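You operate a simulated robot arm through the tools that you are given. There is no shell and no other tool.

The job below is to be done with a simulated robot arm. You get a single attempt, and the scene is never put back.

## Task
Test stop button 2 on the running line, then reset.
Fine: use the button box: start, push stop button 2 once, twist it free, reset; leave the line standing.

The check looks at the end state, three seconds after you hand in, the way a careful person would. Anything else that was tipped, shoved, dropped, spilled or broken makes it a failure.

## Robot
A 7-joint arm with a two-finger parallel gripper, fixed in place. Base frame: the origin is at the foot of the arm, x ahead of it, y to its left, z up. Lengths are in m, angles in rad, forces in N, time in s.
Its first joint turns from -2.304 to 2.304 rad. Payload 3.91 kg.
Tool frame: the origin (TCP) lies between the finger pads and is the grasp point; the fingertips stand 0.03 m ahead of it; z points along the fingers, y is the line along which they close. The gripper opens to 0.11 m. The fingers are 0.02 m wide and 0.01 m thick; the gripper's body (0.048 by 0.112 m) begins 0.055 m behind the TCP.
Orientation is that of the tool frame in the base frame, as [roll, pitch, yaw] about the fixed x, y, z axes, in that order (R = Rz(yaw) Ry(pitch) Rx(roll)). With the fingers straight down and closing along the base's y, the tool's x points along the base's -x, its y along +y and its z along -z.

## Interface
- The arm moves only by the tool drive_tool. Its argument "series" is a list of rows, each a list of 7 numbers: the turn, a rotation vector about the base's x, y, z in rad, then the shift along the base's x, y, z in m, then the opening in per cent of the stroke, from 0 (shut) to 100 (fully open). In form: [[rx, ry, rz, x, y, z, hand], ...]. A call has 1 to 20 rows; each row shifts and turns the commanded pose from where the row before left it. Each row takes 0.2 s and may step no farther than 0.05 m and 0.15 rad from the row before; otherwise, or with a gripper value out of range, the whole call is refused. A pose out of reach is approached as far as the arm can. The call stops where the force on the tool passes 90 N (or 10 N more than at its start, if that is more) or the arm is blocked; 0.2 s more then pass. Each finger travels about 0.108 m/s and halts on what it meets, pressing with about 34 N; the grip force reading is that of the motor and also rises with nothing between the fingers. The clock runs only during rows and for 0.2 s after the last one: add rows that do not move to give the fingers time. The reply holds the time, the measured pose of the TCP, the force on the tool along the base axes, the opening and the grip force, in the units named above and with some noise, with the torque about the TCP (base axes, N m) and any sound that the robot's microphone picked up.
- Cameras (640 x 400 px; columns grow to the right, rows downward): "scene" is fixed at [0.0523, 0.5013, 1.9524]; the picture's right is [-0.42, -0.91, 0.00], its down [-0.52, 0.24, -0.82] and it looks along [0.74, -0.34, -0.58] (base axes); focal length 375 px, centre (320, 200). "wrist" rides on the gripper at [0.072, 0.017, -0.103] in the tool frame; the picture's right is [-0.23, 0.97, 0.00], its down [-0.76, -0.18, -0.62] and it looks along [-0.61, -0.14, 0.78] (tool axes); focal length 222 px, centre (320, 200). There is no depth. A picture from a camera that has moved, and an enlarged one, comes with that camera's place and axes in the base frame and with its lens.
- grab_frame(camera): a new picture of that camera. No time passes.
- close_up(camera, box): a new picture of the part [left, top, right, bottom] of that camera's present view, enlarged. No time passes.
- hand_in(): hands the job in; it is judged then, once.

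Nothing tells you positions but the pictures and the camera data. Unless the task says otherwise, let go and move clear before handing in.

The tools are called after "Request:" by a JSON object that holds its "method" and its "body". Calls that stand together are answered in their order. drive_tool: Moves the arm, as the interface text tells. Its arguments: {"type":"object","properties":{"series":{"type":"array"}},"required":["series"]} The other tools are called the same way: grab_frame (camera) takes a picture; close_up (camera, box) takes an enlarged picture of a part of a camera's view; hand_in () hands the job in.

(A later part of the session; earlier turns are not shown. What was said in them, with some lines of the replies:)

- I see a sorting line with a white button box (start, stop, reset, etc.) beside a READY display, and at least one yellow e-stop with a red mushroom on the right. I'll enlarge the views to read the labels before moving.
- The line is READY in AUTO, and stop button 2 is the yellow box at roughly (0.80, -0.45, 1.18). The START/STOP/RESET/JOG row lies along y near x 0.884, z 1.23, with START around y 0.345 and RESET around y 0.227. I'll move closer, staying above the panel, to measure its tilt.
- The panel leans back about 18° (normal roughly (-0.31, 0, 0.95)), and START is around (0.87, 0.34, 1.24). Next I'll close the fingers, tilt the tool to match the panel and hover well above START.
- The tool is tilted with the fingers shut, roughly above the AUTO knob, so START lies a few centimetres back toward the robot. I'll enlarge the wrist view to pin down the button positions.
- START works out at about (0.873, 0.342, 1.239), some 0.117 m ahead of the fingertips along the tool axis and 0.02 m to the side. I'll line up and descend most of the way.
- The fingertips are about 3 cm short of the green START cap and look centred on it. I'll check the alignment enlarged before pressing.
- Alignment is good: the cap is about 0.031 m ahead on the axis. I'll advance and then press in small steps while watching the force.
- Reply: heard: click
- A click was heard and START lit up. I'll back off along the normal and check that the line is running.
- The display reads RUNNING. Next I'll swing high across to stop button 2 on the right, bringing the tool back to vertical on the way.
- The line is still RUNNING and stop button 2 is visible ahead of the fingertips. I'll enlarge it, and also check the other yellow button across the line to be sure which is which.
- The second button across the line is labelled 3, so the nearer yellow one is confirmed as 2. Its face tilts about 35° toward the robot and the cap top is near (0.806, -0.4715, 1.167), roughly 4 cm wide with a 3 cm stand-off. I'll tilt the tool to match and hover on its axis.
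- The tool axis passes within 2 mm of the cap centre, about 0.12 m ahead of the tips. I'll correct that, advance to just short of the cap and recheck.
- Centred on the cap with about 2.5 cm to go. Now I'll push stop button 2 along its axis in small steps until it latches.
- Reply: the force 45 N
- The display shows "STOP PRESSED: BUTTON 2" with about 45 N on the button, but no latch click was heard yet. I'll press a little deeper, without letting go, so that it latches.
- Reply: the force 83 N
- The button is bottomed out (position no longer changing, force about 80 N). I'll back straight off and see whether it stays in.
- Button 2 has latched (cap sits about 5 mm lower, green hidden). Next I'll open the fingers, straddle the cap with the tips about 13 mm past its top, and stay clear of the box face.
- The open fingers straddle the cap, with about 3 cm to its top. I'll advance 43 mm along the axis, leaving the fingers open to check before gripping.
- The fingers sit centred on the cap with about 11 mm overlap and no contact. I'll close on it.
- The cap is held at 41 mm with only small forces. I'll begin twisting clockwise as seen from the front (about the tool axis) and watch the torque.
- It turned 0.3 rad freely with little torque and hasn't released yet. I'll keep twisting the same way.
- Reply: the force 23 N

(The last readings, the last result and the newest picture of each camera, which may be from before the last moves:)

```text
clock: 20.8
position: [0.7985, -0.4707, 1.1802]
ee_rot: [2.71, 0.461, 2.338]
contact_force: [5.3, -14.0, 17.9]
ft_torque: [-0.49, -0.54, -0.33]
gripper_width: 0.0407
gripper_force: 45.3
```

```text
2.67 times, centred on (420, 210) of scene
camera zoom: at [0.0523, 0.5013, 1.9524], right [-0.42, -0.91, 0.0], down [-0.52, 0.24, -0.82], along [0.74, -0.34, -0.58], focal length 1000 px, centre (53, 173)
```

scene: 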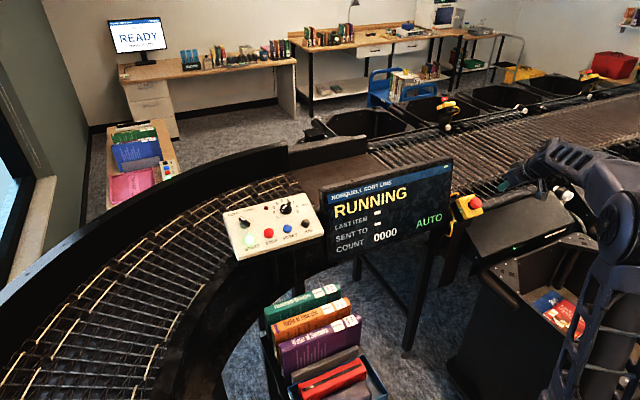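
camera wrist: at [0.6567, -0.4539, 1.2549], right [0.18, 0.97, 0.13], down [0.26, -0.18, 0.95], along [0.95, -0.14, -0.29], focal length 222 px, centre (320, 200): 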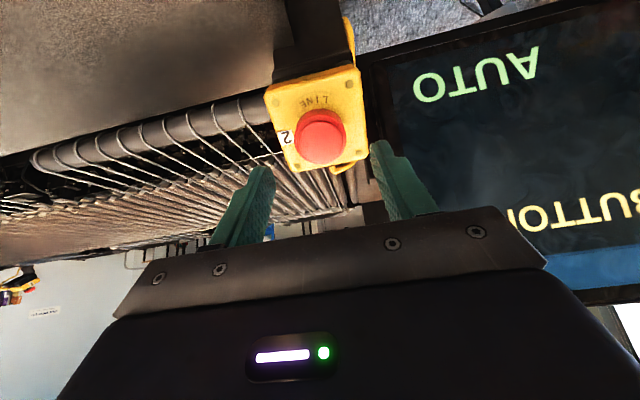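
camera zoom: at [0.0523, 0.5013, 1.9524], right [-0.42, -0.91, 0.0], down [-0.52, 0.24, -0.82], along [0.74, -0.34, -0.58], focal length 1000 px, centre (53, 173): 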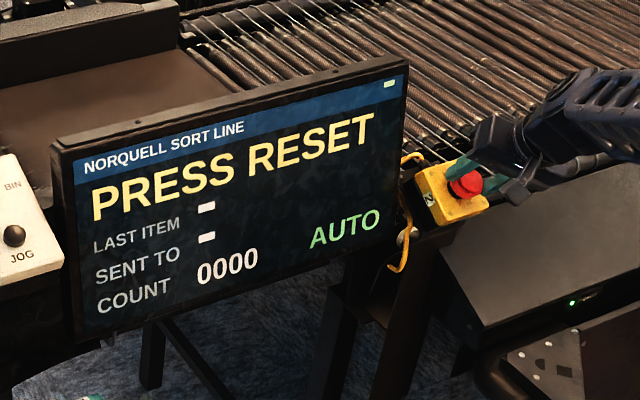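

The display now says PRESS RESET, so button 2 is free. I'll open the fingers and back straight out along the axis.

Request:
{"method": "drive_tool", "body": {"series": [[0, 0, 0, 0, 0, 0, 60], [0, 0, 0, 0, 0, 0, 60], [0, 0, 0, 0, 0, 0, 60], [0, 0, 0, -0.0116, 0, 0.0163, 60], [0, 0, 0, -0.0203, 0, 0.0285, 60], [0, 0, 0, -0.0203, 0, 0.0285, 60], [0, 0, 0, -0.0203, 0, 0.0285, 60], [0, 0, 0, 0, 0, 0, 60]]}}

Request:
{"method": "grab_frame", "body": {"camera": "wrist"}}

Request:
{"method": "close_up", "body": {"camera": "scene", "box": [300, 140, 540, 280]}}

Request:
{"method": "close_up", "body": {"camera": "scene", "box": [440, 180, 500, 230]}}

```text
clock: 22.6
position: [0.7268, -0.4675, 1.283]
ee_rot: [2.713, 0.458, 2.342]
contact_force: [0.1, 0.1, -0.2]
ft_torque: [0.03, 0.0, 0.03]
gripper_width: 0.0662
gripper_force: 0.1
```

```text
taken
camera wrist: at [0.6307, -0.4082, 1.3407], right [0.65, 0.6, 0.46], down [0.02, -0.63, 0.78], along [0.76, -0.5, -0.42], focal length 222 px, centre (320, 200)
```

wrist: 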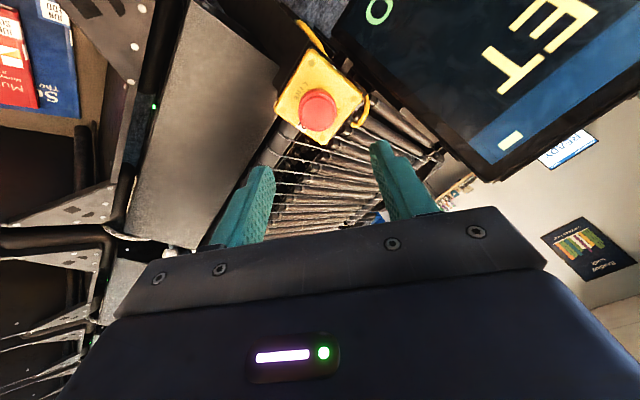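

```text
2.67 times, centred on (420, 210) of scene
camera zoom: at [0.0523, 0.5013, 1.9524], right [-0.42, -0.91, 0.0], down [-0.52, 0.24, -0.82], along [0.74, -0.34, -0.58], focal length 1000 px, centre (53, 173)
```

zoom: 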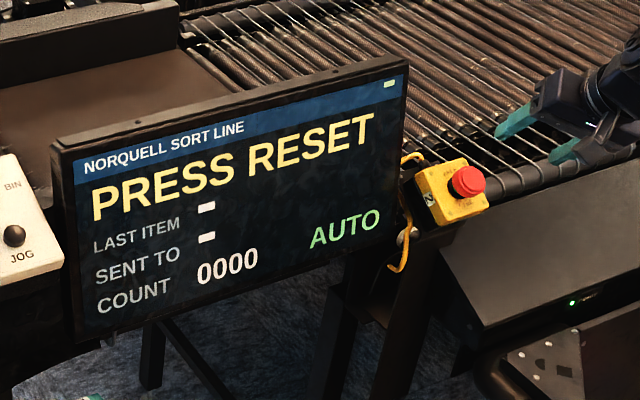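

```text
8.00 times, centred on (470, 205) of scene
camera zoom: at [0.0523, 0.5013, 1.9524], right [-0.42, -0.91, 0.0], down [-0.52, 0.24, -0.82], along [0.74, -0.34, -0.58], focal length 3000 px, centre (-880, 160)
```

zoom: 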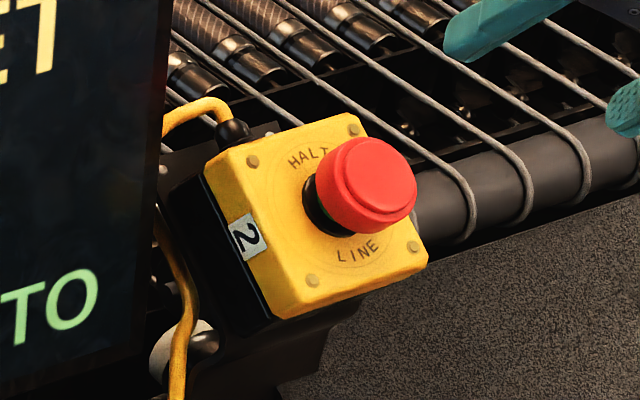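

Button 2 has popped back out to its original height. Next I'll rise, undo the twist, close the fingers, and swing back high toward RESET.

Request:
{"method": "drive_tool", "body": {"series": [[-0.0579, 0, 0.0815, 0, 0, 0.03, 60], [-0.0579, 0, 0.0815, 0, 0, 0.03, 60], [-0.0579, 0, 0.0815, 0, 0, 0.03, 60], [-0.0579, 0, 0.0815, 0, 0, 0.03, 60], [-0.0579, 0, 0.0815, 0, 0, 0.03, 30], [-0.0579, 0, 0.0815, 0, 0, 0.03, 0], [-0.0579, 0, 0.0815, 0, 0, 0.03, 0], [0, 0, 0, 0, 0, 0, 0]]}}

Request:
{"method": "drive_tool", "body": {"series": [[0, 0.02, 0, 0, 0.0464, 0, 0], [0, 0.02, 0, 0, 0.0464, 0, 0], [0, 0.02, 0, 0, 0.0464, 0, 0], [0, 0.02, 0, 0, 0.0464, 0, 0], [0, 0.02, 0, 0, 0.0464, 0, 0], [0, 0.02, 0, 0, 0.0464, 0, 0], [0, 0.02, 0, 0, 0.0464, 0, 0], [0, 0.02, 0, 0, 0.0464, 0, 0], [0, 0.02, 0, 0, 0.0464, 0, 0], [0, 0.02, 0, 0, 0.0464, 0, 0], [0, 0.02, 0, 0, 0.0464, 0, 0], [0, 0.02, 0, 0, 0.0464, 0, 0], [0, 0.02, 0, 0, 0.0464, 0, 0], [0, 0.02, 0, 0, 0.0464, 0, 0], [0, 0.02, 0, 0, 0.0464, 0, 0], [0, 0, 0, 0, 0, 0, 0]]}}

Request:
{"method": "grab_frame", "body": {"camera": "wrist"}}

Request:
{"method": "grab_frame", "body": {"camera": "scene"}}

```text
clock: 24.4
position: [0.7275, -0.47, 1.4909]
ee_rot: [-3.141, 0.617, -3.141]
contact_force: [-0.3, 0.0, -0.7]
ft_torque: [0.03, 0.01, 0.01]
gripper_width: 0.0002
gripper_force: 34.5
```

```text
clock: 27.8
position: [0.7272, 0.2264, 1.4903]
ee_rot: [-3.142, 0.317, 3.141]
contact_force: [0.7, -0.1, 0.3]
ft_torque: [0.0, -0.01, -0.01]
gripper_width: 0.0
gripper_force: 34.2
```

```text
taken
camera wrist: at [0.6261, 0.243, 1.5653], right [0.22, 0.97, 0.07], down [0.53, -0.18, 0.83], along [0.82, -0.14, -0.55], focal length 222 px, centre (320, 200)
```

wrist: 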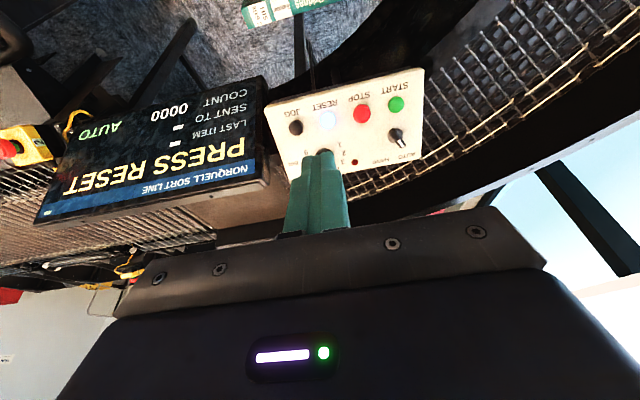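

```text
taken
```

scene: 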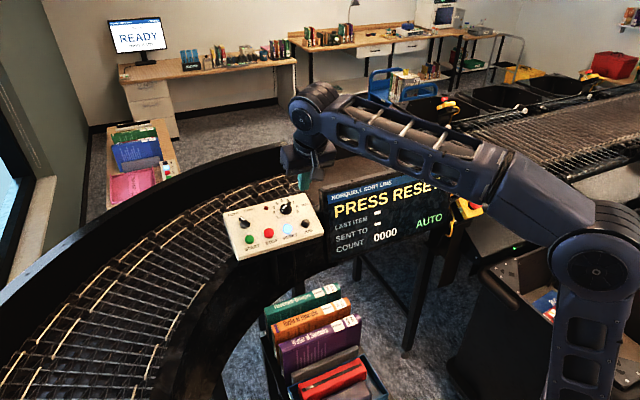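

RESET is now lit, and I'm above and in front of the box. I'll descend to hover about 8 cm over RESET on the panel normal and check alignment.

Request:
{"method": "drive_tool", "body": {"series": [[0, 0, 0, 0.0275, 0.0004, -0.0367, 0], [0, 0, 0, 0.0275, 0.0004, -0.0367, 0], [0, 0, 0, 0.0275, 0.0004, -0.0367, 0], [0, 0, 0, 0.0275, 0.0004, -0.0367, 0], [0, 0, 0, 0.0093, 0, -0.0285, 0], [0, 0, 0, 0, 0, 0, 0]]}}

Request:
{"method": "close_up", "body": {"camera": "wrist", "box": [240, 80, 400, 180]}}

Request:
{"method": "close_up", "body": {"camera": "scene", "box": [220, 140, 360, 260]}}

```text
clock: 29.2
position: [0.8448, 0.2257, 1.3147]
ee_rot: [-3.141, 0.318, -3.141]
contact_force: [-0.3, 0.8, -0.8]
ft_torque: [0.01, 0.01, -0.03]
gripper_width: 0.0002
gripper_force: 33.5
```

```text
4.00 times, centred on (320, 130) of wrist
camera zoom: at [0.7439, 0.2428, 1.3894], right [0.22, 0.97, 0.07], down [0.53, -0.18, 0.83], along [0.82, -0.14, -0.55], focal length 888 px, centre (320, 480)
```

zoom: 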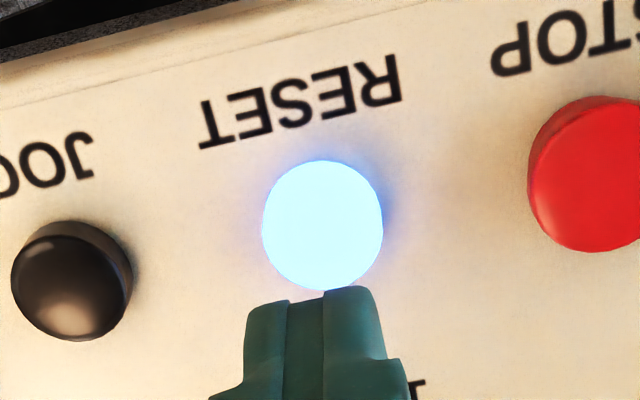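

```text
3.33 times, centred on (290, 200) of scene
camera zoom: at [0.0523, 0.5013, 1.9524], right [-0.42, -0.91, 0.0], down [-0.52, 0.24, -0.82], along [0.74, -0.34, -0.58], focal length 1250 px, centre (420, 200)
```

zoom: 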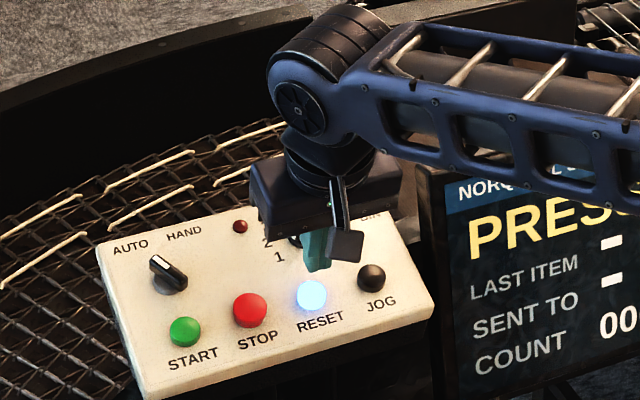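

The tips are centred over the lit RESET, about 4.5 cm away. I'll advance and press in small steps, as with START.

Request:
{"method": "drive_tool", "body": {"series": [[0, 0, 0, 0.0066, 0.0006, -0.0189, 0], [0, 0, 0, 0.0063, 0, -0.019, 0], [0, 0, 0, 0.0009, 0, -0.0028, 0], [0, 0, 0, 0.0009, 0, -0.0028, 0], [0, 0, 0, 0.0009, 0, -0.0028, 0]]}}

Request:
{"method": "close_up", "body": {"camera": "scene", "box": [220, 140, 480, 290]}}

Request:
{"method": "close_up", "body": {"camera": "wrist", "box": [220, 80, 420, 210]}}

```text
clock: 30.4
position: [0.8607, 0.2291, 1.2686]
ee_rot: [-3.14, 0.317, -3.141]
contact_force: [-0.2, -1.2, 2.8]
ft_torque: [-0.01, 0.0, 0.01]
gripper_width: 0.0002
gripper_force: 33.6
heard: click
```

```text
2.46 times, centred on (350, 215) of scene
camera zoom: at [0.0523, 0.5013, 1.9524], right [-0.42, -0.91, 0.0], down [-0.52, 0.24, -0.82], along [0.74, -0.34, -0.58], focal length 923 px, centre (246, 163)
```

zoom: 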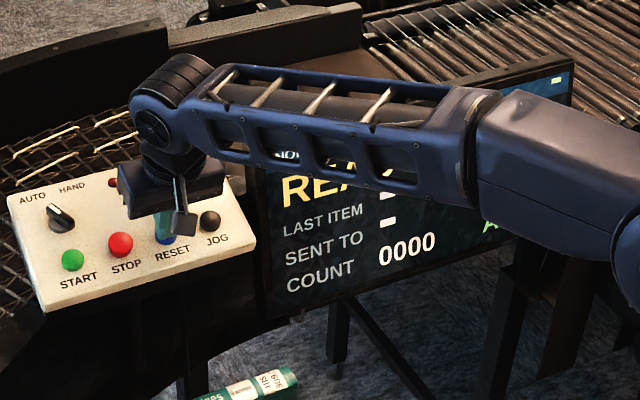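

```text
3.08 times, centred on (320, 145) of wrist
camera zoom: at [0.7597, 0.2452, 1.3437], right [0.22, 0.97, 0.07], down [0.53, -0.18, 0.83], along [0.82, -0.14, -0.55], focal length 684 px, centre (320, 369)
```

zoom: 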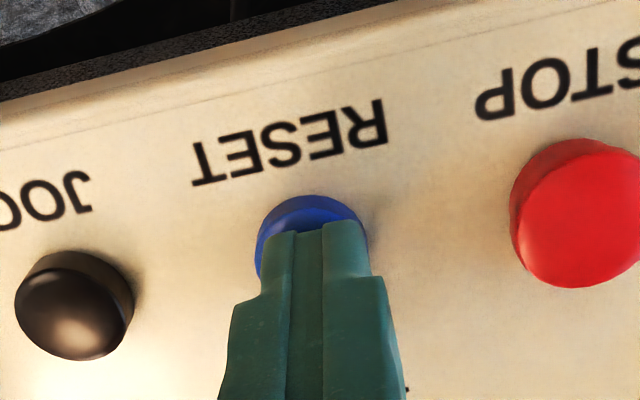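

RESET clicked, its lamp went out and the display shows READY again. I'll back off along the normal and move clear, then take a final look.

Request:
{"method": "drive_tool", "body": {"series": [[0, 0, 0, -0.0031, 0, 0.0095, 0], [0, 0, 0, -0.0093, 0, 0.0285, 0], [0, 0, 0, -0.0093, 0, 0.0285, 0], [0, 0, 0, -0.0093, 0, 0.0285, 0], [0, 0.05, 0, -0.03, -0.01, 0.035, 0], [0, 0.05, 0, -0.03, -0.01, 0.035, 0], [0, 0.05, 0, -0.03, -0.01, 0.03, 0], [0, 0.05, 0, -0.03, -0.01, 0.03, 0], [0, 0.05, 0, -0.03, -0.01, 0.03, 0], [0, 0.05, 0, -0.03, -0.01, 0.01, 0], [0, 0, 0, 0, 0, 0, 0]]}}

Request:
{"method": "grab_frame", "body": {"camera": "scene"}}

Request:
{"method": "grab_frame", "body": {"camera": "wrist"}}

Request:
{"method": "close_up", "body": {"camera": "scene", "box": [210, 150, 500, 290]}}

```text
clock: 32.8
position: [0.6502, 0.1691, 1.5323]
ee_rot: [-3.141, 0.016, -3.142]
contact_force: [-0.2, -0.6, 0.7]
ft_torque: [0.0, 0.0, -0.03]
gripper_width: 0.0
gripper_force: 34.0
```

```text
taken
```

scene: 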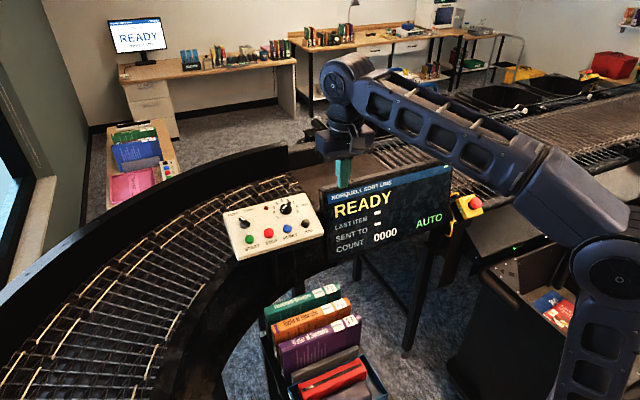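

```text
taken
camera wrist: at [0.5759, 0.1856, 1.6339], right [0.23, 0.97, 0.0], down [0.75, -0.18, 0.64], along [0.62, -0.14, -0.77], focal length 222 px, centre (320, 200)
```

wrist: 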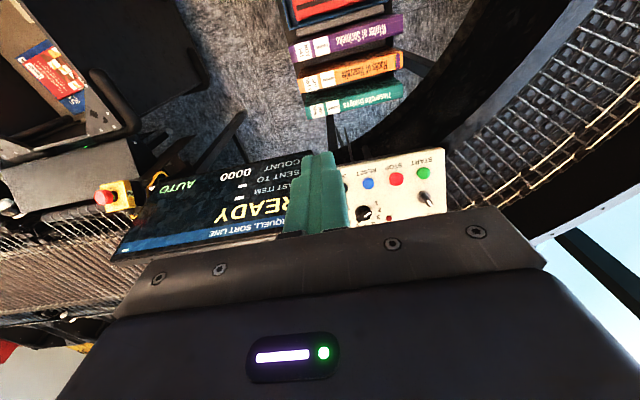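

```text
2.21 times, centred on (355, 220) of scene
camera zoom: at [0.0523, 0.5013, 1.9524], right [-0.42, -0.91, 0.0], down [-0.52, 0.24, -0.82], along [0.74, -0.34, -0.58], focal length 828 px, centre (243, 156)
```

zoom: 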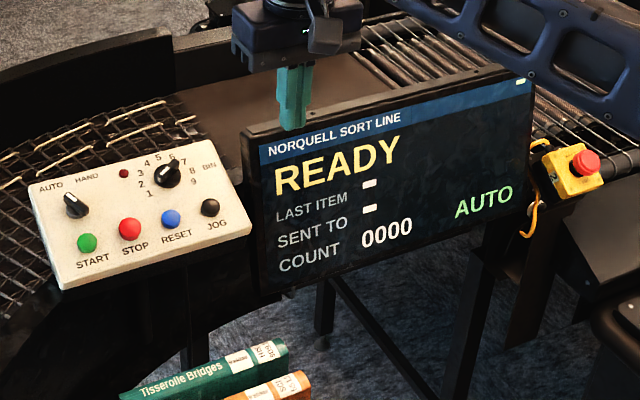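

The display reads READY in AUTO, the lamps are off and button 2 is out. The knobs and everything else look untouched, and the arm is clear, so I'm handing in.

Request:
{"method": "hand_in", "body": {}}

```text
The job is handed in.
```

The stop button 2 test is done. The line is standing and reset, and the display reads READY in AUTO. I've handed the job in; no verdict has come back.

1. **Start:** I pressed START once on the button box, and the display changed to RUNNING.
2. **Stop button 2:** I pushed it once and it latched. The display showed "STOP PRESSED: BUTTON 2".
3. **Twist free:** I turned the cap clockwise until it popped back out to its original height, and the display changed to "PRESS RESET".
4. **Reset:** I pressed RESET once. Its lamp went out and the display returned to READY.

In the last pictures the mode and bin knobs were unchanged and nothing else looked disturbed. The arm is clear of the box and the buttons.
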